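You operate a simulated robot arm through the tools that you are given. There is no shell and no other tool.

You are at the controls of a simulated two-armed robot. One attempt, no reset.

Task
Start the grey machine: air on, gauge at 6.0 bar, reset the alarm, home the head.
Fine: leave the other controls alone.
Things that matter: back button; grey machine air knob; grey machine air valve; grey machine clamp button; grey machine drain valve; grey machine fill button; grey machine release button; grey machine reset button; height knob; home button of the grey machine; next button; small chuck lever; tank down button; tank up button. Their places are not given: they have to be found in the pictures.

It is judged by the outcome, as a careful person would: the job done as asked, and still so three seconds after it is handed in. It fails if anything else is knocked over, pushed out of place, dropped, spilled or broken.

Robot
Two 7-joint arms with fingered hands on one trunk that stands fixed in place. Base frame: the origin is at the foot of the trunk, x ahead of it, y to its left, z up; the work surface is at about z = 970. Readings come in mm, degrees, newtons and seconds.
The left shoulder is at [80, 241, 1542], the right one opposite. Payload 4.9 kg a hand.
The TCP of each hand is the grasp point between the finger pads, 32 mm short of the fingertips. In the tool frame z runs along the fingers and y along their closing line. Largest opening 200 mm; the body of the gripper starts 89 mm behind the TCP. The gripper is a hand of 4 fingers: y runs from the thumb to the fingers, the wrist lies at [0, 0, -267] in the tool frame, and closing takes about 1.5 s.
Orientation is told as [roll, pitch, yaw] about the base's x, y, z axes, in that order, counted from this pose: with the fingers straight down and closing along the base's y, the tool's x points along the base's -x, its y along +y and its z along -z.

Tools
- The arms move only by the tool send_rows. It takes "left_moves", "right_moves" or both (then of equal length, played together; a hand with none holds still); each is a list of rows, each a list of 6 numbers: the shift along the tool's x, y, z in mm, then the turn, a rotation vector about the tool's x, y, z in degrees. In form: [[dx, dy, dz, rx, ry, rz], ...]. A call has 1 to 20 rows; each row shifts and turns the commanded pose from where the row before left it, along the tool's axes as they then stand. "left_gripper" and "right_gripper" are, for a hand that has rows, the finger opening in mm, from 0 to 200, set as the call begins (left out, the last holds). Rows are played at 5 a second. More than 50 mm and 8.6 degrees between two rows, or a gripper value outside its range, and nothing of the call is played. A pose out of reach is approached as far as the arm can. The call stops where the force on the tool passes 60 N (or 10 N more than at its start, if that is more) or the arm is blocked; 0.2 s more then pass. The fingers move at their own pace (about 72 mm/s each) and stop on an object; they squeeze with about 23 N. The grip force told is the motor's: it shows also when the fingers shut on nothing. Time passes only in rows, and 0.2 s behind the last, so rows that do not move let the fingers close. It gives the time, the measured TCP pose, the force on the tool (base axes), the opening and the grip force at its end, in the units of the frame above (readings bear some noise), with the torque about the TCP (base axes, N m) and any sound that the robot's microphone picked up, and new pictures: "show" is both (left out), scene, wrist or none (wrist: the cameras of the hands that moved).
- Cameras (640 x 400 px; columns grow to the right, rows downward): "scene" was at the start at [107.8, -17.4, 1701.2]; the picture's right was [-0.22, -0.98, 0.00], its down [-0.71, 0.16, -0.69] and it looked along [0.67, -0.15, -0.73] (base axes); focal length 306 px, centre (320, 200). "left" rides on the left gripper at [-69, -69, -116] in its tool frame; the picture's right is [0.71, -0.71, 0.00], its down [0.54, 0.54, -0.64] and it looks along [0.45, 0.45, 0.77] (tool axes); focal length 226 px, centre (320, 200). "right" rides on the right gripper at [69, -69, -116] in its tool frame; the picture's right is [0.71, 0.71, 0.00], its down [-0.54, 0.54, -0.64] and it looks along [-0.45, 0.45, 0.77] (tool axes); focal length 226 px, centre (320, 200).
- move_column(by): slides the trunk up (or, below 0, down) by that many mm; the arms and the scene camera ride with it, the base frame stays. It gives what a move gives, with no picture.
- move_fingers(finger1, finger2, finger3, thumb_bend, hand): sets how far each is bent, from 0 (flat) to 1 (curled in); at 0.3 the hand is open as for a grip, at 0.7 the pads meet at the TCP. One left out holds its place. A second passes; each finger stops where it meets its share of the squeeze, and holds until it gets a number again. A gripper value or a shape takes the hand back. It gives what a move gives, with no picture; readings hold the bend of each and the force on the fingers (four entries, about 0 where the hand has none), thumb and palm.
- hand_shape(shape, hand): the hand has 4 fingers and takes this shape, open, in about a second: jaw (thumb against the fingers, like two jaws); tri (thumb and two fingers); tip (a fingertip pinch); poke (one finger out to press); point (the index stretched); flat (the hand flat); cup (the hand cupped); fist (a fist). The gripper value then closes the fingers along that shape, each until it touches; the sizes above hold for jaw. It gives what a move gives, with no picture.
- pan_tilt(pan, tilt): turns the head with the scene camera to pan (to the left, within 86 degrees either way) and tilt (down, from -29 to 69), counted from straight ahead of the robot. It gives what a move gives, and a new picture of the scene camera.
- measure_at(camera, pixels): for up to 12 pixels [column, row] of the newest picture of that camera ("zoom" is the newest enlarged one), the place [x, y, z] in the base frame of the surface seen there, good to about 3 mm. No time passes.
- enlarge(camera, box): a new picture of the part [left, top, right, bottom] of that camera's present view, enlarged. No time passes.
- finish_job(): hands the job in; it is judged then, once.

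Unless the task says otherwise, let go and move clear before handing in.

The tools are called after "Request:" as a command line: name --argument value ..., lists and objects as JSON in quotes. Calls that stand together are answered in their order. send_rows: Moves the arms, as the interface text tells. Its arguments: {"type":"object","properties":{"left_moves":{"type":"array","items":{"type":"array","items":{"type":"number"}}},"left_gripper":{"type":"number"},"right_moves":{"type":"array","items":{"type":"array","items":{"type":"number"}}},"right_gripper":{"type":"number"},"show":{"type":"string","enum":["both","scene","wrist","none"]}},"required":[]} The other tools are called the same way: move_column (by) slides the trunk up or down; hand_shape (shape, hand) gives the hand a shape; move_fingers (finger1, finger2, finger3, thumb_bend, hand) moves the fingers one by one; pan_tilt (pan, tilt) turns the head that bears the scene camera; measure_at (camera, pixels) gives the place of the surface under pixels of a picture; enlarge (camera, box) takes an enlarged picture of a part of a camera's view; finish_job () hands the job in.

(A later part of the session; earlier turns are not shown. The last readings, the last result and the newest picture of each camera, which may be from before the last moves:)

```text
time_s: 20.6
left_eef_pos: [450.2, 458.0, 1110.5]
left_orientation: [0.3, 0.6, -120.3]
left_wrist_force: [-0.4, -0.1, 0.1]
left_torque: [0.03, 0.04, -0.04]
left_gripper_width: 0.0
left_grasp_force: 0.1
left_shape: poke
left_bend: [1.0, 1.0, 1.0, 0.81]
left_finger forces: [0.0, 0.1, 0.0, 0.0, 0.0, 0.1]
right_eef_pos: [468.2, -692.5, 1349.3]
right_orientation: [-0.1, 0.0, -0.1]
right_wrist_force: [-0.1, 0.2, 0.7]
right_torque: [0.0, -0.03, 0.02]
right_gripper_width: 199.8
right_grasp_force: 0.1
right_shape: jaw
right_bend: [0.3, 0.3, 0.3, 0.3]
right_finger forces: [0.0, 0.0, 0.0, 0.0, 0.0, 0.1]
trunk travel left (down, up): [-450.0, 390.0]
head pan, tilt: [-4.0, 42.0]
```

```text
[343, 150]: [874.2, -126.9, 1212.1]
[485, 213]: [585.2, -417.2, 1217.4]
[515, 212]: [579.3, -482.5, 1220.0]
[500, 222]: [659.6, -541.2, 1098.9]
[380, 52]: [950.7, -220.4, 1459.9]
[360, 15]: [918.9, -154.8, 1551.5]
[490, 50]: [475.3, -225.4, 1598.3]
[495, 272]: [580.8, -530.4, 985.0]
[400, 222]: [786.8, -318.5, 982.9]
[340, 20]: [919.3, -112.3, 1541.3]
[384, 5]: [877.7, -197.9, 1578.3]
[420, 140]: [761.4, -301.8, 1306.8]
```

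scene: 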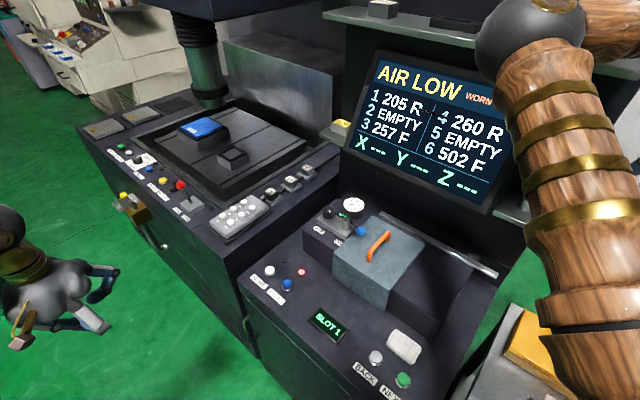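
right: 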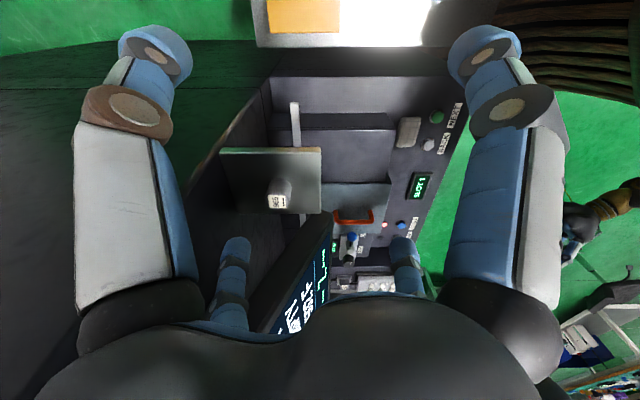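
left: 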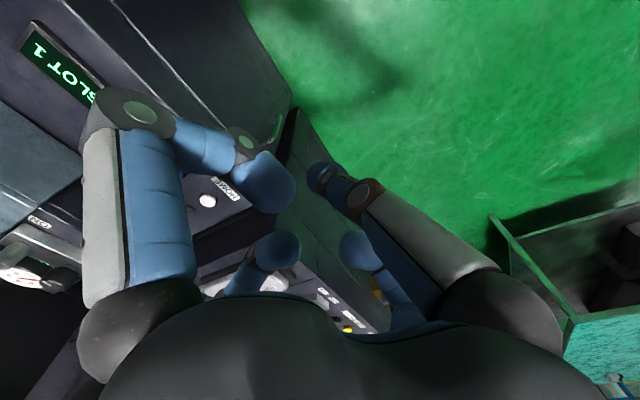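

Important: the screen's bottom edge runs from (874,−127,1212) to (585,−417,1217), overhanging the air unit, so the hand must lean towards the robot when working there. I'll try the right hand's finger shapes in view to find the slimmest poking finger.

Request:
hand_shape --shape "point" --hand "right"

Request:
pan_tilt --pan -58 --tilt 28

Request:
enlarge --camera "right" --box '[0, 0, 640, 400]'

```text
time_s: 21.4
left_eef_pos: [451.2, 457.1, 1111.1]
left_orientation: [0.4, 0.6, -120.4]
left_wrist_force: [0.3, -0.2, 0.3]
left_torque: [-0.05, 0.04, 0.0]
left_gripper_width: 0.0
left_grasp_force: 0.1
left_shape: poke
left_bend: [1.0, 1.0, 1.0, 0.81]
left_finger forces: [0.1, 0.0, 0.0, 0.1, 0.0, 0.0]
right_eef_pos: [467.7, -692.9, 1349.0]
right_orientation: [0.0, 0.0, 0.0]
right_wrist_force: [0.9, -0.2, 0.1]
right_torque: [-0.01, 0.02, -0.01]
right_gripper_width: 0.0
right_grasp_force: 0.1
right_shape: point
right_bend: [0.7, 1.0, 1.0, 0.66]
right_finger forces: [0.1, 0.0, 0.1, 0.0, 0.1, 0.1]
trunk travel left (down, up): [-450.0, 390.0]
head pan, tilt: [-4.0, 42.0]
```

```text
time_s: 22.7
left_eef_pos: [450.1, 456.4, 1110.2]
left_orientation: [0.3, 0.5, -120.3]
left_wrist_force: [0.1, 0.4, 0.2]
left_torque: [0.02, 0.04, -0.01]
left_gripper_width: 0.1
left_grasp_force: 0.1
left_shape: poke
left_bend: [1.0, 1.0, 1.0, 0.81]
left_finger forces: [0.0, 0.1, 0.0, 0.0, 0.0, 0.1]
right_eef_pos: [467.6, -692.7, 1348.0]
right_orientation: [0.0, 0.0, 0.0]
right_wrist_force: [-0.4, -0.1, -0.4]
right_torque: [0.0, 0.0, 0.01]
right_gripper_width: 0.0
right_grasp_force: 0.1
right_shape: point
right_bend: [0.7, 1.0, 1.0, 0.66]
right_finger forces: [0.0, 0.0, 0.1, 0.0, 0.0, 0.0]
trunk travel left (down, up): [-450.0, 390.0]
head pan, tilt: [-58.0, 28.0]
```

scene: 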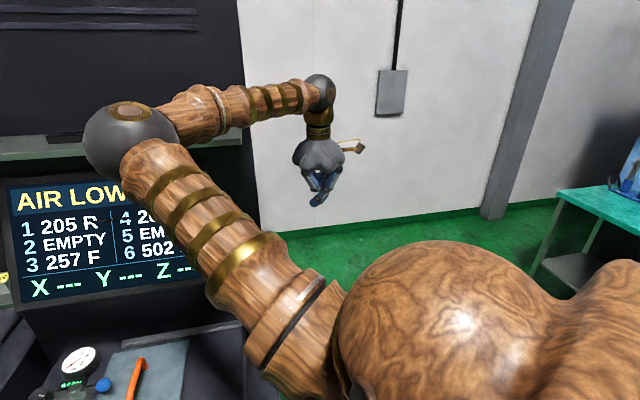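

```text
1.00 times, centred on (320, 200) of right (not enlarged: the box is as wide or as high as the picture)
```

zoom: 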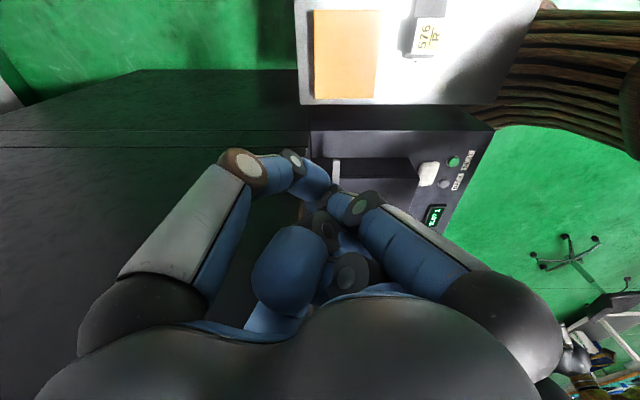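

The point shape leaves two fingers meeting; poke looks slimmer. I'll set the right hand to poke and look at it enlarged from the scene camera.

Request:
hand_shape --shape "poke" --hand "right"

Request:
enlarge --camera "scene" --box '[270, 70, 390, 220]'

Request:
measure_at --camera "zoom" --pixels '[[300, 330], [320, 340], [340, 330], [290, 270], [370, 270], [320, 360], [280, 300], [320, 100], [430, 190]]'

```text
time_s: 23.6
left_eef_pos: [449.9, 458.1, 1110.6]
left_orientation: [0.3, 0.5, -120.3]
left_wrist_force: [0.7, -0.7, 0.3]
left_torque: [-0.02, -0.01, -0.01]
left_gripper_width: 0.1
left_grasp_force: 0.0
left_shape: poke
left_bend: [1.0, 1.0, 1.0, 0.81]
left_finger forces: [0.0, 0.1, 0.0, 0.0, 0.0, 0.0]
right_eef_pos: [468.6, -692.6, 1348.1]
right_orientation: [0.0, 0.0, -0.1]
right_wrist_force: [0.4, -0.3, 0.1]
right_torque: [-0.02, 0.01, -0.01]
right_gripper_width: 0.0
right_grasp_force: 0.0
right_shape: poke
right_bend: [1.0, 1.0, 1.0, 0.81]
right_finger forces: [0.0, 0.0, 0.1, 0.0, 0.1, 0.1]
trunk travel left (down, up): [-450.0, 390.0]
head pan, tilt: [-58.0, 28.0]
```

```text
2.67 times, centred on (330, 145) of scene
```

zoom: 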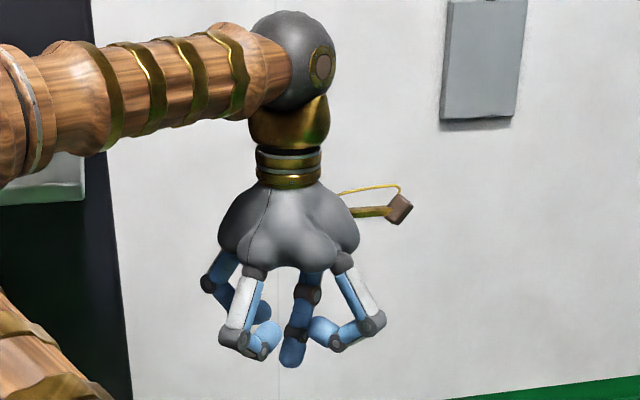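

```text
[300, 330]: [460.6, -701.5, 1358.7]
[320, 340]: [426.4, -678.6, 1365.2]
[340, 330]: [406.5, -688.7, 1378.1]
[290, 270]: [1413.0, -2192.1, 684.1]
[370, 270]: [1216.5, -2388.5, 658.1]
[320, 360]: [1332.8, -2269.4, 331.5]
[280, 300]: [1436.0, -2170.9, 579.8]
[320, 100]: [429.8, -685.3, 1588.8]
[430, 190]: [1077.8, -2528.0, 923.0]
```

The enlarged view shows the hand is slim enough (palm radius ≈57 mm, thumb tip poking out on the axis). I'll bring the right hand back around in front of the machine at height, staying on the robot's side of the screen.

Request:
send_rows --right_moves '[[5, 42, 0, 0, 0, 0], [5, 42, 0, 0, 0, 0], [5, 42, 0, 0, 0, 0], [5, 42, 0, 0, 0, 0], [5, 42, 0, 0, 0, 0], [5, 42, 0, 0, 0, 0], [5, 42, 0, 0, 0, 0], [-11, 37, 6, 0, 0, 0], [-11, 37, 6, 0, 0, 0], [-11, 37, 6, 0, 0, 0], [-11, 37, 6, 0, 0, 0], [-11, 37, 6, 0, 0, 0]]' --show "none"

Request:
pan_tilt --pan -4 --tilt 42

```text
time_s: 26.2
left_eef_pos: [449.9, 459.0, 1108.6]
left_orientation: [0.3, 0.5, -120.3]
left_wrist_force: [0.0, 0.6, -0.6]
left_torque: [-0.04, 0.02, -0.01]
left_gripper_width: 0.0
left_grasp_force: 0.1
left_shape: poke
left_bend: [1.0, 1.0, 1.0, 0.81]
left_finger forces: [0.0, 0.0, 0.0, 0.1, 0.0, 0.0]
right_eef_pos: [490.5, -211.7, 1318.4]
right_orientation: [0.0, 0.0, -0.1]
right_wrist_force: [0.2, 0.6, -0.2]
right_torque: [-0.06, 0.04, 0.01]
right_gripper_width: 0.1
right_grasp_force: 0.0
right_shape: poke
right_bend: [1.0, 1.0, 1.0, 0.81]
right_finger forces: [0.0, 0.0, 0.1, 0.0, 0.0, 0.0]
trunk travel left (down, up): [-450.0, 390.0]
head pan, tilt: [-58.0, 28.0]
```

```text
time_s: 27.4
left_eef_pos: [449.5, 456.6, 1109.0]
left_orientation: [0.4, 0.5, -120.3]
left_wrist_force: [-0.1, -0.2, 0.4]
left_torque: [-0.04, -0.03, -0.04]
left_gripper_width: 0.0
left_grasp_force: 0.1
left_shape: poke
left_bend: [1.0, 1.0, 1.0, 0.81]
left_finger forces: [0.0, 0.0, 0.0, 0.0, 0.1, 0.0]
right_eef_pos: [491.2, -214.8, 1317.6]
right_orientation: [0.0, 0.0, -0.1]
right_wrist_force: [-0.7, -0.2, 0.0]
right_torque: [0.03, -0.02, -0.01]
right_gripper_width: 0.0
right_grasp_force: 0.0
right_shape: poke
right_bend: [1.0, 1.0, 1.0, 0.81]
right_finger forces: [0.0, 0.0, 0.1, 0.0, 0.0, 0.0]
trunk travel left (down, up): [-450.0, 390.0]
head pan, tilt: [-4.0, 42.0]
```

scene: 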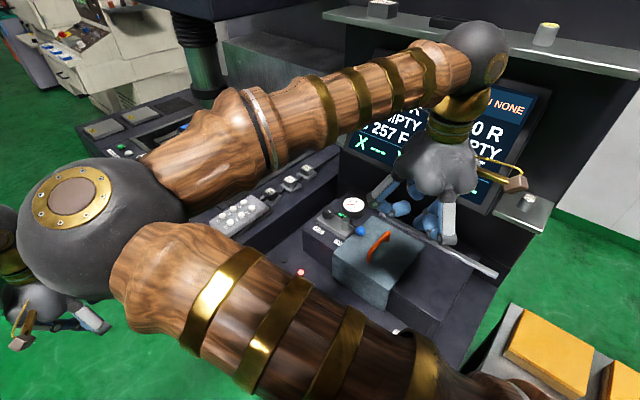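

The air unit is visible between the arm segments. I'll move to a waypoint in front of the lever at (620,−75,1150) while leaning the hand 15° so the wrist stays away from the screen.

Request:
send_rows --right_moves '[[-21.5, 23.3, 28, 1.77, -1.77, 0], [-21.5, 23.3, 28, 1.77, -1.77, 0], [-21.5, 23.3, 28, 1.77, -1.77, 0], [-21.5, 23.3, 28, 1.77, -1.77, 0], [-21.5, 23.3, 28, 1.77, -1.77, 0], [-21.5, 23.3, 28, 1.77, -1.77, 0]]' --show "both"

```text
time_s: 28.8
left_eef_pos: [451.7, 457.4, 1109.6]
left_orientation: [0.3, 0.5, -120.3]
left_wrist_force: [0.6, -0.2, -0.8]
left_torque: [0.0, 0.05, -0.02]
left_gripper_width: 0.0
left_grasp_force: 0.0
left_shape: poke
left_bend: [1.0, 1.0, 1.0, 0.81]
left_finger forces: [0.0, 0.0, 0.1, 0.0, 0.0, 0.0]
right_eef_pos: [632.3, -87.8, 1150.5]
right_orientation: [-10.9, -10.6, 1.0]
right_wrist_force: [0.3, 0.3, 0.1]
right_torque: [-0.03, 0.03, -0.01]
right_gripper_width: 0.0
right_grasp_force: 0.1
right_shape: poke
right_bend: [1.0, 1.0, 1.0, 0.81]
right_finger forces: [0.0, 0.0, 0.0, 0.0, 0.0, 0.0]
trunk travel left (down, up): [-450.0, 390.0]
head pan, tilt: [-4.0, 42.0]
```

scene: 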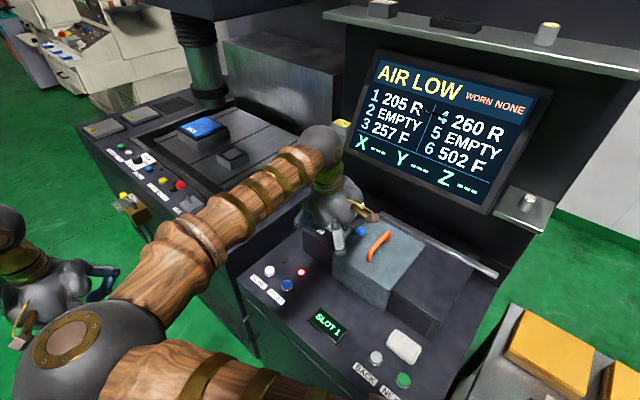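
right: 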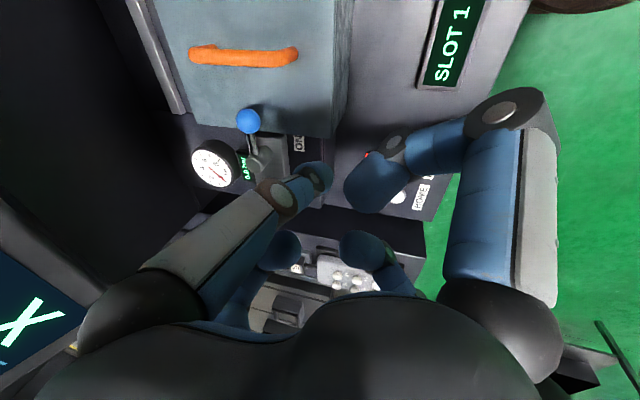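

The thumb tip and ball (right camera 248,120) are both visible and the scene view is clear. I'll move over and just behind the ball, with the tip at about z 1060, still above the ball and the orange handle.

Request:
send_rows --right_moves '[[-23.8, -22.8, 24.4, 0, 0, 0], [-23.8, -22.8, 24.4, 0, 0, 0], [-23.8, -22.8, 24.4, 0, 0, 0], [-23.8, -22.8, 24.4, 0, 0, 0]]' --show "both"

Request:
enlarge --camera "scene" --box '[280, 140, 440, 290]'

Request:
enlarge --camera "right" --box '[160, 60, 480, 260]'

```text
time_s: 29.8
left_eef_pos: [452.5, 456.5, 1109.7]
left_orientation: [0.2, 0.4, -120.2]
left_wrist_force: [0.6, -0.5, 0.4]
left_torque: [0.01, 0.03, 0.01]
left_gripper_width: 0.0
left_grasp_force: 0.0
left_shape: poke
left_bend: [1.0, 1.0, 1.0, 0.81]
left_finger forces: [0.0, 0.0, 0.1, 0.0, 0.0, 0.0]
right_eef_pos: [743.8, -195.6, 1089.6]
right_orientation: [-10.7, -10.5, 0.9]
right_wrist_force: [0.5, -0.4, -0.5]
right_torque: [0.03, 0.06, 0.02]
right_gripper_width: 0.0
right_grasp_force: 0.0
right_shape: poke
right_bend: [1.0, 1.0, 1.0, 0.81]
right_finger forces: [0.1, 0.1, 0.0, 0.1, 0.0, 0.0]
trunk travel left (down, up): [-450.0, 390.0]
head pan, tilt: [-4.0, 42.0]
```

scene: 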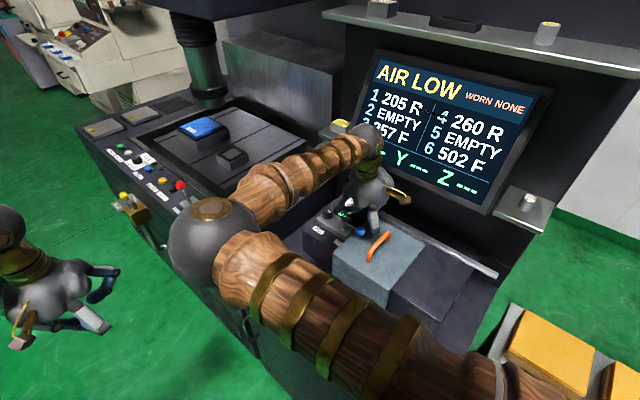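
right: 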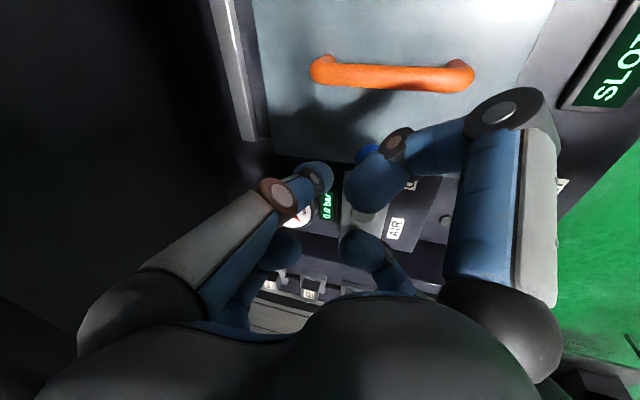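

```text
2.67 times, centred on (360, 215) of scene
```

zoom: 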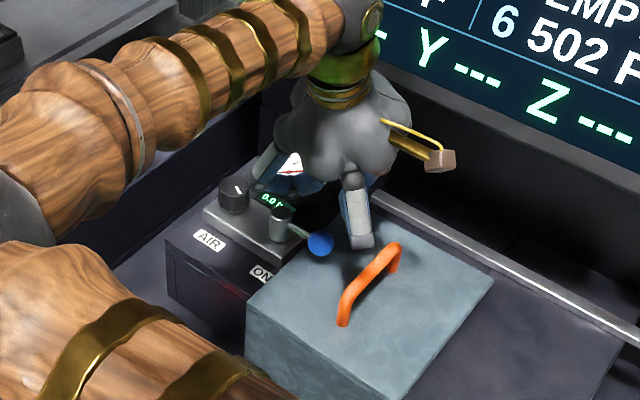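

```text
2.00 times, centred on (320, 160) of right
```

zoom: 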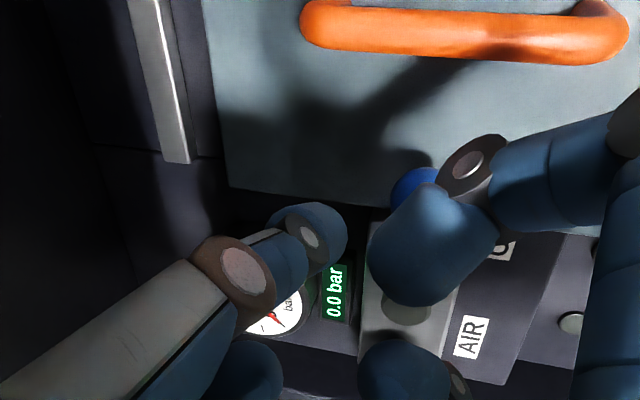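

The thumb tip (zoom 310,225) is left of the ball (zoom 410,190), as wanted. I'll measure both.

Request:
measure_at --camera "zoom" --pixels '[[310, 235], [310, 215], [330, 225], [290, 215], [345, 240], [410, 185], [400, 190], [430, 240], [410, 295], [405, 365], [470, 160]]'

```text
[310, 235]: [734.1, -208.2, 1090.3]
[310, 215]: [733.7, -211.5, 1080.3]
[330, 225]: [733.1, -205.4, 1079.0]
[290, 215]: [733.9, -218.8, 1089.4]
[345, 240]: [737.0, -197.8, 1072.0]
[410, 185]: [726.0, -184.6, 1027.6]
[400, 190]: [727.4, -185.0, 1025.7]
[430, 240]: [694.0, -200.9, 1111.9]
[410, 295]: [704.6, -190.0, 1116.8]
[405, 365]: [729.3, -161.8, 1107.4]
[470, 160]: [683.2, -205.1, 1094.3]
```

The curled finger joints are only ~20 mm above the thumb tip, which would be tight over the valve stem (z 1031). I'll straighten the thumb a little to give the tip more reach and check again.

Request:
move_fingers --hand "right" --thumb_bend 0.55

Request:
enlarge --camera "right" --box '[160, 60, 480, 260]'

Request:
measure_at --camera "zoom" --pixels '[[290, 200], [270, 190], [250, 180], [310, 215], [300, 180], [280, 215], [410, 185], [240, 170]]'

```text
time_s: 30.8
left_eef_pos: [449.8, 457.8, 1109.3]
left_orientation: [0.3, 0.5, -120.3]
left_wrist_force: [-0.8, 0.1, -0.5]
left_torque: [0.04, -0.01, -0.02]
left_gripper_width: 0.1
left_grasp_force: 0.1
left_shape: poke
left_bend: [1.0, 1.0, 1.0, 0.81]
left_finger forces: [0.0, 0.0, 0.0, 0.0, 0.0, 0.0]
right_eef_pos: [741.1, -193.4, 1092.2]
right_orientation: [-10.7, -10.6, 0.9]
right_wrist_force: [0.5, -0.6, 0.0]
right_torque: [0.0, 0.01, 0.0]
right_gripper_width: 65.7
right_grasp_force: 0.0
right_shape: fingers
right_bend: [1.0, 1.0, 1.0, 0.55]
right_finger forces: [0.1, 0.0, 0.1, 0.0, 0.1, 0.0]
trunk travel left (down, up): [-450.0, 390.0]
head pan, tilt: [-4.0, 42.0]
```

```text
2.00 times, centred on (320, 160) of right
```

zoom: 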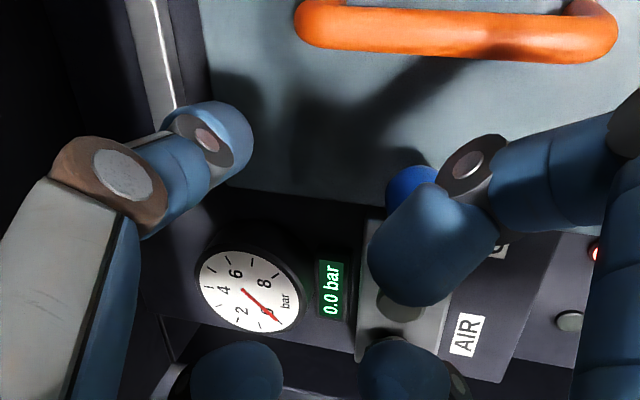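

```text
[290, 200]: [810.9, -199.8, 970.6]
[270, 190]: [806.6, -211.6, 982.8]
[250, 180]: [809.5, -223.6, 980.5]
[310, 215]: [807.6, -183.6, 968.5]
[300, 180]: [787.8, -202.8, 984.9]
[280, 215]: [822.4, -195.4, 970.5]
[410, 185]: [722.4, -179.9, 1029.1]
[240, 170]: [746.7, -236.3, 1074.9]
```

The gauge and display are nicely visible now; the thumb tip moved out to zoom (215,145). I'll measure it more finely.

Request:
measure_at --camera "zoom" --pixels '[[215, 125], [235, 130], [248, 150], [230, 165], [205, 140], [180, 170], [110, 170], [140, 200], [465, 165], [430, 240], [495, 190]]'

```text
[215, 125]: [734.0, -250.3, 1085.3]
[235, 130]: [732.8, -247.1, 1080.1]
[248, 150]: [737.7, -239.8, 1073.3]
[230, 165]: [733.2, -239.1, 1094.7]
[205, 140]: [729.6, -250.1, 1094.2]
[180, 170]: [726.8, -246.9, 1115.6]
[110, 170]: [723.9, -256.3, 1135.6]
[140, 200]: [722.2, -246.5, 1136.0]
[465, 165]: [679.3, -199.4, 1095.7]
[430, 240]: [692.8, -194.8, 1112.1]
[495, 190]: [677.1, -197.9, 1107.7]
```

The extended thumb tip is at about (740,−243,1065), giving side clearance for the other fingers. I'll shift sideways so the tip is just behind the ball, then check before descending.

Request:
send_rows --right_moves '[[-7.3, 25.7, -3.5, 0, 0, 0], [-7.3, 25.7, -3.5, 0, 0, 0]]' --show "both"

Request:
enlarge --camera "scene" --box '[280, 140, 440, 290]'

Request:
enlarge --camera "right" --box '[160, 60, 480, 260]'

```text
time_s: 31.4
left_eef_pos: [451.1, 458.5, 1109.4]
left_orientation: [0.2, 0.4, -120.3]
left_wrist_force: [-0.9, -0.4, 1.7]
left_torque: [0.0, 0.0, 0.01]
left_gripper_width: 0.0
left_grasp_force: 0.1
left_shape: poke
left_bend: [1.0, 1.0, 1.0, 0.81]
left_finger forces: [0.1, 0.0, 0.1, 0.0, 0.1, 0.0]
right_eef_pos: [753.9, -141.8, 1093.1]
right_orientation: [-10.8, -10.6, 0.9]
right_wrist_force: [0.0, 1.2, 0.5]
right_torque: [-0.01, -0.05, -0.04]
right_gripper_width: 66.1
right_grasp_force: 0.1
right_shape: fingers
right_bend: [1.0, 1.0, 1.0, 0.55]
right_finger forces: [0.0, 0.0, 0.1, 0.1, 0.1, 0.0]
trunk travel left (down, up): [-450.0, 390.0]
head pan, tilt: [-4.0, 42.0]
```

scene: 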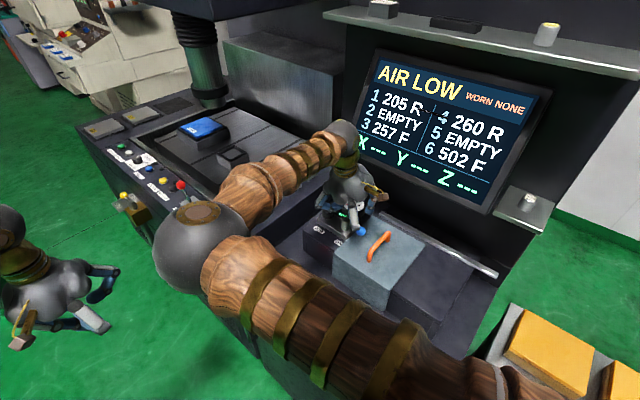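
right: 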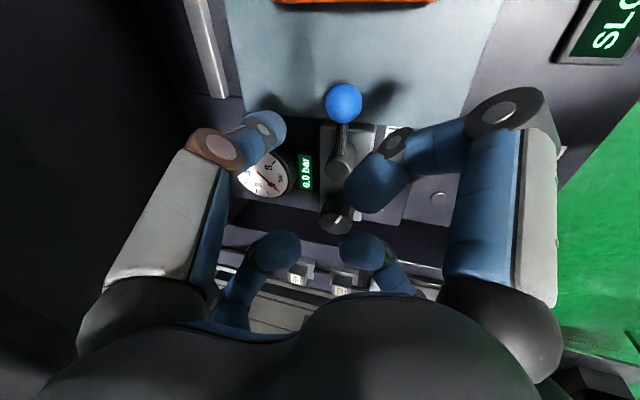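

```text
2.67 times, centred on (360, 215) of scene
```

zoom: 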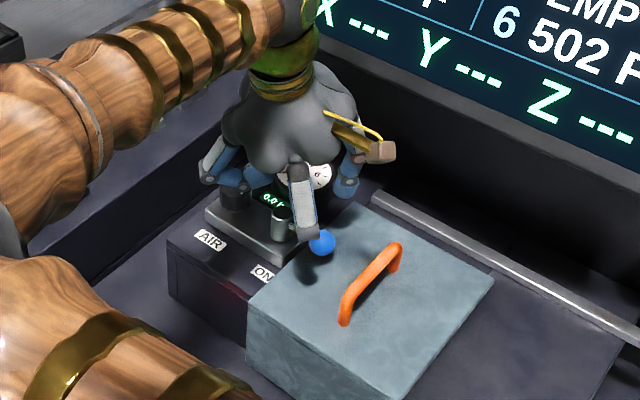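

```text
2.00 times, centred on (320, 160) of right
```

zoom: 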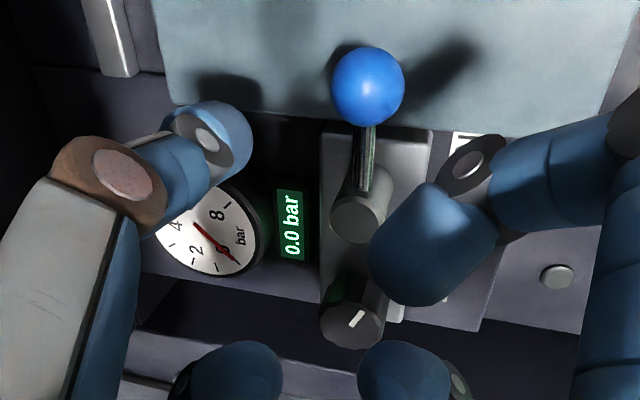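

Excellent view: ball at zoom (367,88), thumb tip at (215,140) on its far side, knob and display visible. I'll descend about 50 mm straight down beside the ball.

Request:
send_rows --right_moves '[[3.5, 3.5, 18, 0, 0, 0], [3.5, 3.5, 18, 0, 0, 0], [2.6, 2.6, 13.5, 0, 0, 0]]' --show "wrist"

Request:
enlarge --camera "right" --box '[160, 60, 480, 260]'

Request:
measure_at --camera "zoom" --pixels '[[245, 150], [235, 130], [230, 165], [215, 125], [465, 165]]'

```text
time_s: 32.2
left_eef_pos: [451.0, 457.5, 1109.8]
left_orientation: [0.3, 0.5, -120.4]
left_wrist_force: [0.0, -1.1, 0.7]
left_torque: [0.02, 0.03, 0.01]
left_gripper_width: 0.0
left_grasp_force: 0.0
left_shape: poke
left_bend: [1.0, 1.0, 1.0, 0.81]
left_finger forces: [0.0, 0.0, 0.0, 0.0, 0.1, 0.1]
right_eef_pos: [754.5, -142.6, 1039.7]
right_orientation: [-10.8, -10.7, 1.0]
right_wrist_force: [-0.5, 0.2, -0.7]
right_torque: [0.02, 0.03, -0.01]
right_gripper_width: 65.7
right_grasp_force: 0.1
right_shape: fingers
right_bend: [1.0, 1.0, 1.0, 0.55]
right_finger forces: [0.1, 0.0, 0.0, 0.0, 0.0, 0.0]
trunk travel left (down, up): [-450.0, 390.0]
head pan, tilt: [-4.0, 42.0]
```

right: 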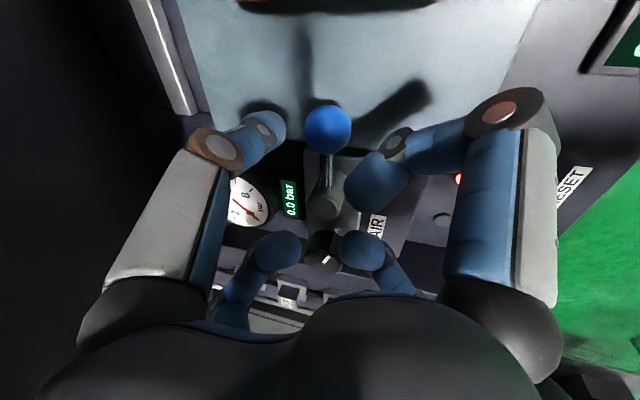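

```text
2.00 times, centred on (320, 160) of right
```

zoom: 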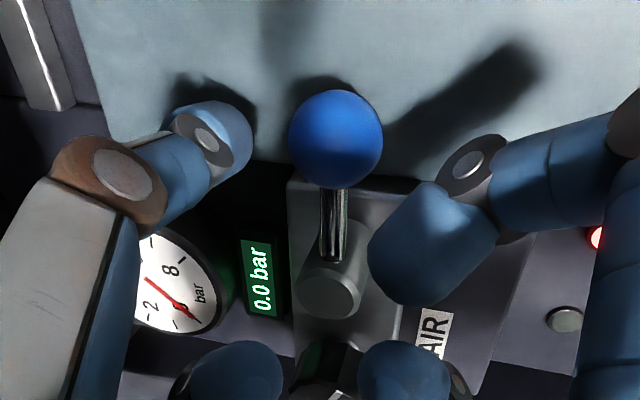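

```text
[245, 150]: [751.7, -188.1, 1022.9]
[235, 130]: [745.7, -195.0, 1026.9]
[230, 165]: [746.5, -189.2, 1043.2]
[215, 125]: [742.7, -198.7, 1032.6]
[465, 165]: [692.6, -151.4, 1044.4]
```

The tip is at about (752,−191,1013), right beside the ball on its far side. I'll lower 4 mm more and begin pushing the ball around its arc towards the ON label, in two stages.

Request:
send_rows --right_moves '[[0.7, 0.7, 3.9, 0, 0, 0], [9.7, 8.0, -3.35, 0, 0, 0], [10.7, 6.5, -3.3, 0, 0, 0], [8.3, 8.0, -3.1, 0, 0, 0], [6.3, 9.5, -3.0, 0, 0, 0]]' --show "wrist"

Request:
enlarge --camera "right" --box '[160, 60, 480, 260]'

```text
time_s: 33.4
left_eef_pos: [450.2, 457.7, 1109.9]
left_orientation: [0.2, 0.4, -120.3]
left_wrist_force: [0.0, 0.5, -0.7]
left_torque: [-0.04, 0.02, 0.0]
left_gripper_width: 0.0
left_grasp_force: 0.1
left_shape: poke
left_bend: [1.0, 1.0, 1.0, 0.81]
left_finger forces: [0.1, 0.0, 0.0, 0.0, 0.0, 0.0]
right_eef_pos: [717.6, -107.8, 1036.0]
right_orientation: [-10.8, -10.6, 0.8]
right_wrist_force: [2.9, -1.0, 0.3]
right_torque: [-0.02, -0.01, 0.1]
right_gripper_width: 66.8
right_grasp_force: 0.2
right_shape: fingers
right_bend: [1.0, 1.0, 1.0, 0.55]
right_finger forces: [0.1, 0.0, 0.1, 0.0, 2.0, 0.0]
trunk travel left (down, up): [-450.0, 390.0]
head pan, tilt: [-4.0, 42.0]
```

right: 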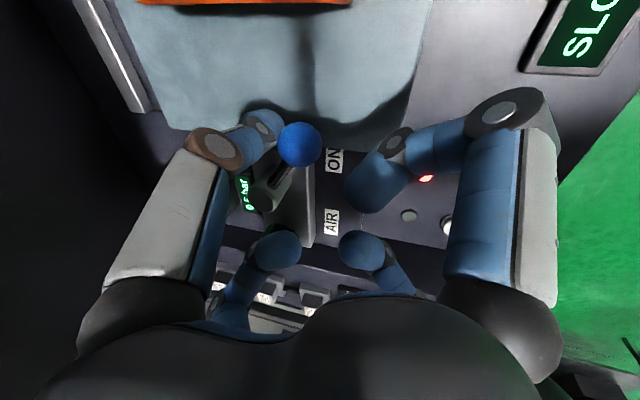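

```text
2.00 times, centred on (320, 160) of right
```

zoom: 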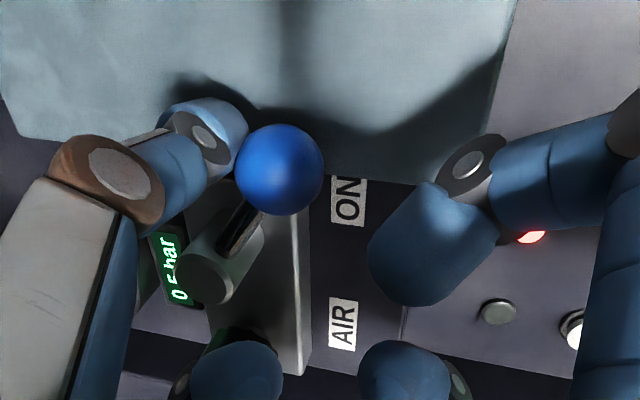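

The lever is turning with only ~3 N, and the display has begun to change. I'll continue the arc to bring it fully to ON.

Request:
send_rows --right_moves '[[4.2, 10.8, -2.85, 0, 0, 0], [1.9, 11.5, -2.5, 0, 0, 0], [-0.7, 11.7, -2.1, 0, 0, 0], [-2.95, 11.45, -1.6, 0, 0, 0]]' --show "wrist"

Request:
enlarge --camera "right" --box '[160, 60, 480, 260]'

```text
time_s: 34.4
left_eef_pos: [450.3, 457.0, 1109.7]
left_orientation: [0.3, 0.5, -120.4]
left_wrist_force: [-0.6, -0.7, 0.9]
left_torque: [-0.01, -0.01, -0.04]
left_gripper_width: 0.1
left_grasp_force: 0.0
left_shape: poke
left_bend: [1.0, 1.0, 1.0, 0.81]
left_finger forces: [0.1, 0.1, 0.0, 0.1, 0.0, 0.0]
right_eef_pos: [714.9, -62.6, 1036.5]
right_orientation: [-10.9, -10.6, 1.0]
right_wrist_force: [1.4, -3.5, 1.0]
right_torque: [-0.08, -0.01, 0.01]
right_gripper_width: 68.6
right_grasp_force: 1.6
right_shape: fingers
right_bend: [1.0, 1.0, 1.0, 0.54]
right_finger forces: [0.0, 0.1, 0.0, 0.1, 2.7, 0.1]
trunk travel left (down, up): [-450.0, 390.0]
head pan, tilt: [-4.0, 42.0]
```

right: 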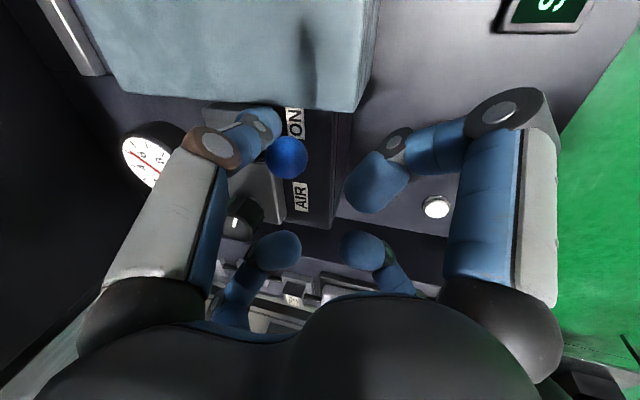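

```text
2.00 times, centred on (320, 160) of right
```

zoom: 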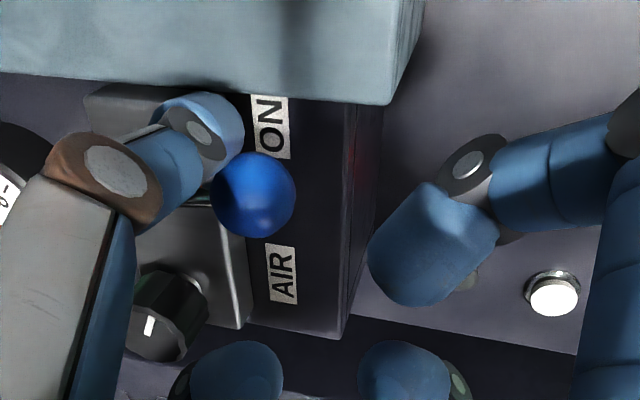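

The ball now points to the front. I'll measure the ball's angle and look at the gauge.

Request:
measure_at --camera "zoom" --pixels '[[252, 192], [245, 175], [195, 197], [160, 325], [275, 125]]'

Request:
enlarge --camera "right" --box '[100, 90, 320, 250]'

Request:
enlarge --camera "scene" --box '[280, 140, 440, 290]'

```text
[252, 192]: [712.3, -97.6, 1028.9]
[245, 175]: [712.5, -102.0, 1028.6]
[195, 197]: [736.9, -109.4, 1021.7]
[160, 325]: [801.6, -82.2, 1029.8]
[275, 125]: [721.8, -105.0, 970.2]
```

```text
2.50 times, centred on (210, 170) of right
```

zoom: 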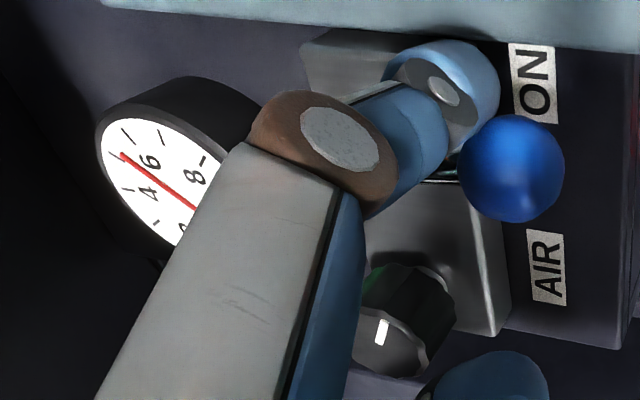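

```text
2.67 times, centred on (360, 215) of scene
```

zoom: 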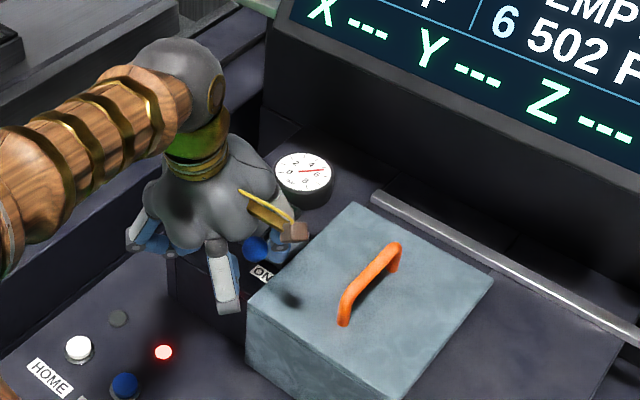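

The gauge needle has risen to about 5, so air is flowing. The lever is at ~140°, a few degrees short, so I'll nudge it a little further.

Request:
send_rows --right_moves '[[-3.4, 7.2, -0.7, 0, 0, 0], [-3.5, 4, 0, 0, 0, 0]]' --show "wrist"

Request:
enlarge --camera "right" --box '[100, 90, 320, 250]'

```text
time_s: 35.0
left_eef_pos: [449.0, 457.5, 1111.1]
left_orientation: [0.3, 0.6, -120.3]
left_wrist_force: [0.6, -0.2, 0.9]
left_torque: [0.0, -0.04, 0.03]
left_gripper_width: 0.2
left_grasp_force: 0.0
left_shape: poke
left_bend: [1.0, 1.0, 1.0, 0.81]
left_finger forces: [0.1, 0.0, 0.0, 0.0, 0.1, 0.0]
right_eef_pos: [722.2, -52.6, 1035.2]
right_orientation: [-10.7, -10.5, 0.9]
right_wrist_force: [-5.5, -7.4, 0.6]
right_torque: [-0.15, 0.1, -0.34]
right_gripper_width: 71.7
right_grasp_force: 4.0
right_shape: fingers
right_bend: [1.0, 1.0, 1.0, 0.53]
right_finger forces: [0.0, 0.0, 0.0, 0.0, 7.2, 0.0]
trunk travel left (down, up): [-450.0, 390.0]
head pan, tilt: [-4.0, 42.0]
```

right: 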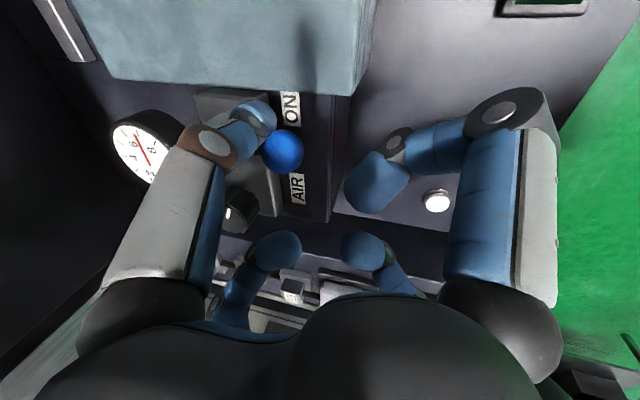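

```text
2.50 times, centred on (210, 170) of right
```

zoom: 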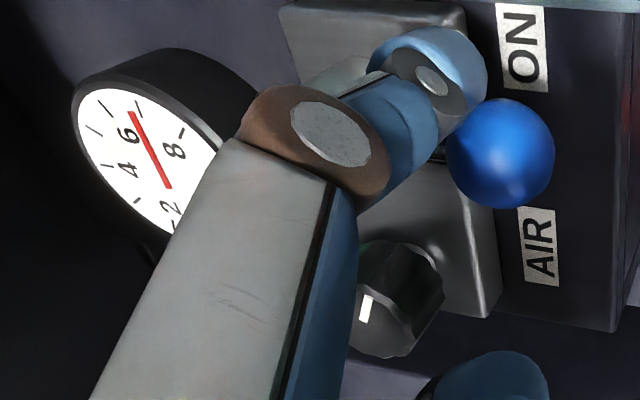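

Force rose to ~9 N, so the lever is at its end stop with the ball in front of ON. I'll back the thumb off, lift, and retreat so I can read the gauge and display.

Request:
send_rows --right_moves '[[8.1, -11.9, 0.7, 0, 0, 0], [-5.5, -5.5, -29, 0, 0, 0], [-7.3, -7.3, -38.6, 0, 0, 0], [-7.3, -7.3, -38.6, 0, 0, 0], [24, 24, -15, 0, 0, 0], [30, 30, 0, 0, 0, 0]]' --show "both"

Request:
enlarge --camera "scene" --box '[280, 180, 400, 260]'

Request:
enlarge --camera "right" --box '[120, 60, 400, 260]'

```text
time_s: 36.4
left_eef_pos: [449.3, 459.4, 1110.2]
left_orientation: [0.5, 0.5, -120.2]
left_wrist_force: [0.0, 0.3, 1.1]
left_torque: [-0.03, -0.04, -0.01]
left_gripper_width: 0.0
left_grasp_force: 0.0
left_shape: poke
left_bend: [1.0, 1.0, 1.0, 0.81]
left_finger forces: [0.1, 0.1, 0.1, 0.0, 0.1, 0.1]
right_eef_pos: [657.4, -4.2, 1144.7]
right_orientation: [-10.7, -10.7, 1.0]
right_wrist_force: [-0.3, 0.3, -0.6]
right_torque: [-0.03, -0.02, 0.0]
right_gripper_width: 66.2
right_grasp_force: 0.1
right_shape: fingers
right_bend: [1.0, 1.0, 1.0, 0.55]
right_finger forces: [0.0, 0.0, 0.1, 0.0, 0.0, 0.0]
trunk travel left (down, up): [-450.0, 390.0]
head pan, tilt: [-4.0, 42.0]
```

scene: 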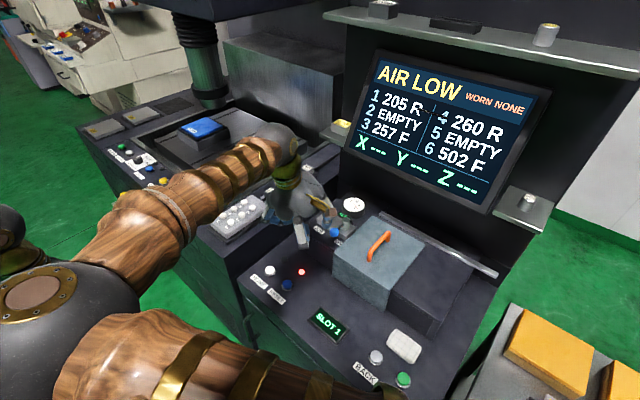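
right: 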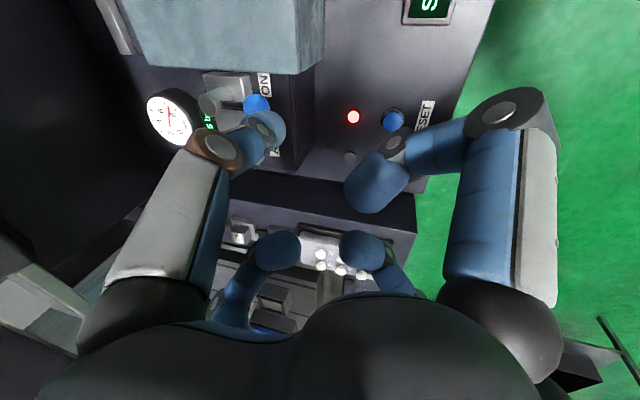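

```text
5.00 times, centred on (340, 220) of scene
```

zoom: 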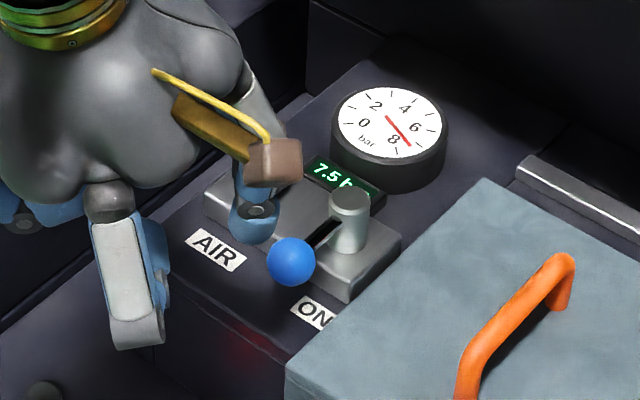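

```text
2.00 times, centred on (260, 160) of right
```

zoom: 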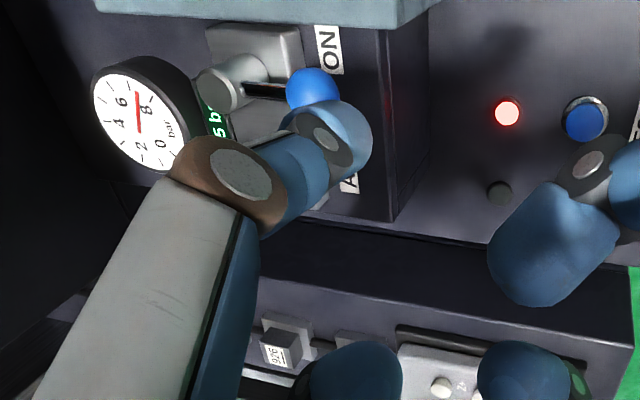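

The display reads about 7.5 bar and the lever now points straight out to the front (ON). The knob must be turned down to 6.0. I'll give the right hand the jaw shape, make it vertical, and check whether the reading has settled.

Request:
hand_shape --shape "jaw" --hand "right"

Request:
send_rows --right_moves '[[0, 0, 0, -5.25, 5.25, 0], [0, 0, 0, -5.25, 5.25, 0], [0, 0, 0, 0, 0, 0], [0, 0, 0, 0, 0, 0]]' --right_gripper 80 --show "both"

Request:
enlarge --camera "scene" --box '[280, 180, 400, 260]'

```text
time_s: 37.3
left_eef_pos: [450.7, 457.3, 1110.1]
left_orientation: [0.2, 0.5, -120.2]
left_wrist_force: [-0.5, -0.3, 0.2]
left_torque: [-0.02, -0.02, -0.01]
left_gripper_width: 0.0
left_grasp_force: 0.0
left_shape: poke
left_bend: [1.0, 1.0, 1.0, 0.81]
left_finger forces: [0.0, 0.0, 0.0, 0.0, 0.0, 0.0]
right_eef_pos: [661.4, -6.5, 1142.1]
right_orientation: [-10.7, -10.5, 1.0]
right_wrist_force: [0.4, -0.9, 1.0]
right_torque: [-0.01, 0.02, 0.02]
right_gripper_width: 200.0
right_grasp_force: 0.2
right_shape: jaw
right_bend: [0.3, 0.3, 0.3, 0.3]
right_finger forces: [0.0, 0.1, 0.0, 0.0, 0.0, 0.1]
trunk travel left (down, up): [-450.0, 390.0]
head pan, tilt: [-4.0, 42.0]
```

```text
time_s: 38.3
left_eef_pos: [448.7, 457.7, 1109.7]
left_orientation: [0.3, 0.4, -120.2]
left_wrist_force: [0.7, -0.2, 0.1]
left_torque: [-0.02, 0.03, -0.01]
left_gripper_width: 0.0
left_grasp_force: 0.0
left_shape: poke
left_bend: [1.0, 1.0, 1.0, 0.81]
left_finger forces: [0.0, 0.0, 0.0, 0.0, 0.0, 0.0]
right_eef_pos: [659.4, -5.4, 1142.4]
right_orientation: [-0.2, -0.2, 0.0]
right_wrist_force: [0.6, -0.5, -0.3]
right_torque: [0.0, 0.0, -0.01]
right_gripper_width: 80.0
right_grasp_force: 0.0
right_shape: jaw
right_bend: [0.42, 0.42, 0.42, 0.41]
right_finger forces: [0.0, 0.0, 0.1, 0.0, 0.0, 0.1]
trunk travel left (down, up): [-450.0, 390.0]
head pan, tilt: [-4.0, 42.0]
```

scene: 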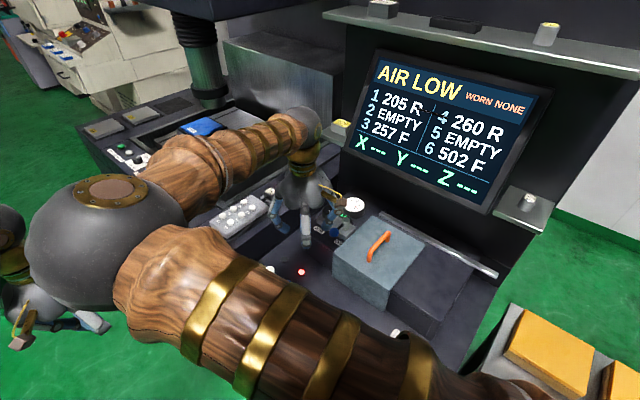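
right: 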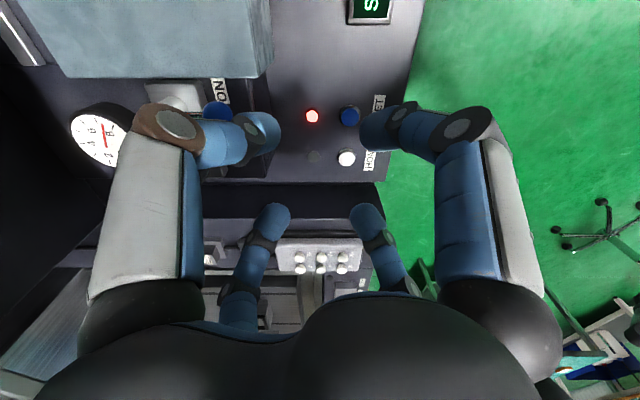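

```text
5.00 times, centred on (340, 220) of scene
```

zoom: 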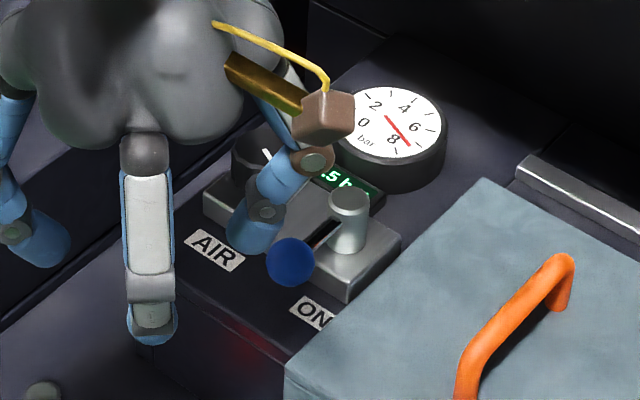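

The reading has settled at 7.5 bar. I'll move the vertical hand to hover above the knob at about (810,−84), TCP z 1110, staying under and in front of the screen edge.

Request:
send_rows --right_moves '[[-37.8, -19.8, 8, 0, 0, 0], [-37.8, -19.8, 8, 0, 0, 0], [-37.8, -19.8, 8, 0, 0, 0], [-37.8, -19.8, 8, 0, 0, 0]]' --show "both"

Request:
enlarge --camera "scene" --box '[270, 130, 430, 270]'

Request:
enlarge --camera "right" --box '[200, 100, 440, 260]'

```text
time_s: 39.3
left_eef_pos: [452.3, 455.9, 1109.3]
left_orientation: [0.2, 0.4, -120.2]
left_wrist_force: [-0.3, -0.3, -0.8]
left_torque: [0.01, 0.01, 0.01]
left_gripper_width: 0.0
left_grasp_force: 0.0
left_shape: poke
left_bend: [1.0, 1.0, 1.0, 0.81]
left_finger forces: [0.0, 0.0, 0.0, 0.1, 0.1, 0.1]
right_eef_pos: [814.2, -88.8, 1108.9]
right_orientation: [-0.2, 0.0, 0.0]
right_wrist_force: [0.8, -0.4, -0.2]
right_torque: [-0.02, 0.04, -0.01]
right_gripper_width: 80.1
right_grasp_force: 0.1
right_shape: jaw
right_bend: [0.42, 0.42, 0.42, 0.41]
right_finger forces: [0.1, 0.1, 0.0, 0.0, 0.0, 0.0]
trunk travel left (down, up): [-450.0, 390.0]
head pan, tilt: [-4.0, 42.0]
```

scene: 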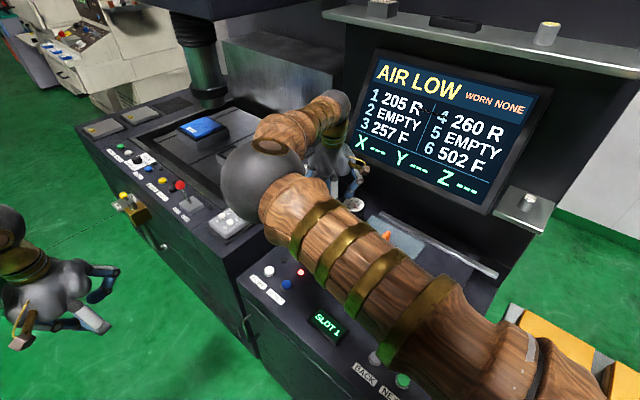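
right: 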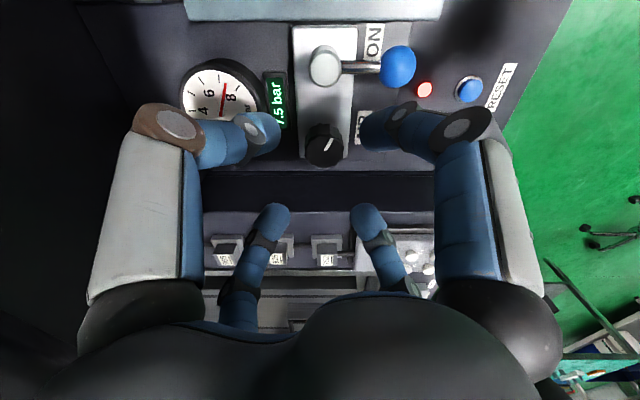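

```text
2.86 times, centred on (350, 200) of scene
```

zoom: 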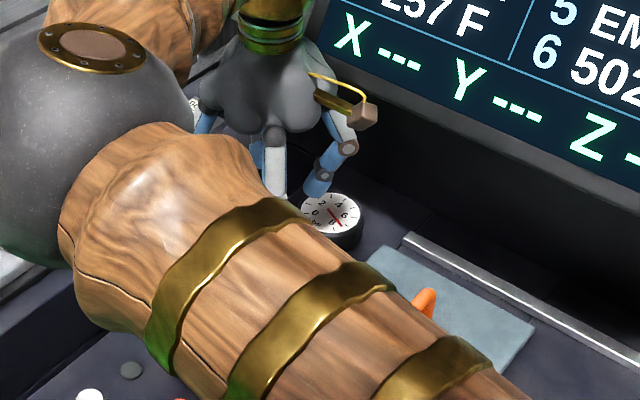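

```text
2.50 times, centred on (320, 180) of right
```

zoom: 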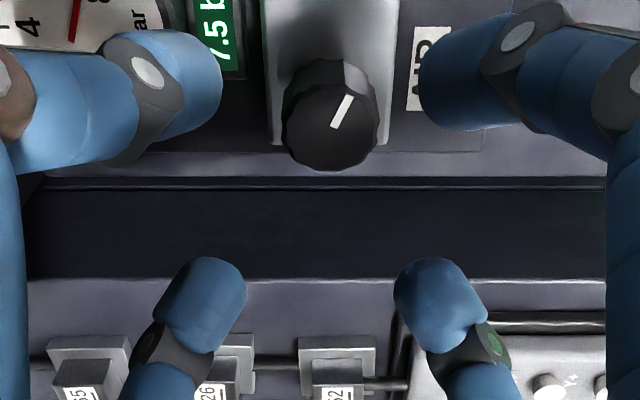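

The wrist view shows the knob slightly right of the hand axis (full-image ≈(332,149)) with the display reading 7.5 bar at (277,100). I'll measure the knob top's edges to centre exactly.

Request:
measure_at --camera "zoom" --pixels '[[330, 122], [290, 125], [373, 125], [330, 90], [330, 160], [333, 127], [349, 96], [330, 168], [355, 70], [220, 90], [300, 150], [360, 155]]'

```text
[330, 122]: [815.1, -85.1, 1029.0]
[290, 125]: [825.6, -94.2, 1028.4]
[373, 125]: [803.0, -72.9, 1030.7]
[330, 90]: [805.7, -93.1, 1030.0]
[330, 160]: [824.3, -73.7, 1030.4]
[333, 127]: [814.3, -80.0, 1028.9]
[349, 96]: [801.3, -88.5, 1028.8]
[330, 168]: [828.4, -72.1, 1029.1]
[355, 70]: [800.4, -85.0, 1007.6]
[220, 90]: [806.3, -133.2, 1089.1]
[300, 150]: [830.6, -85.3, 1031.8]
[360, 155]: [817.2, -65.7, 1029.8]
```

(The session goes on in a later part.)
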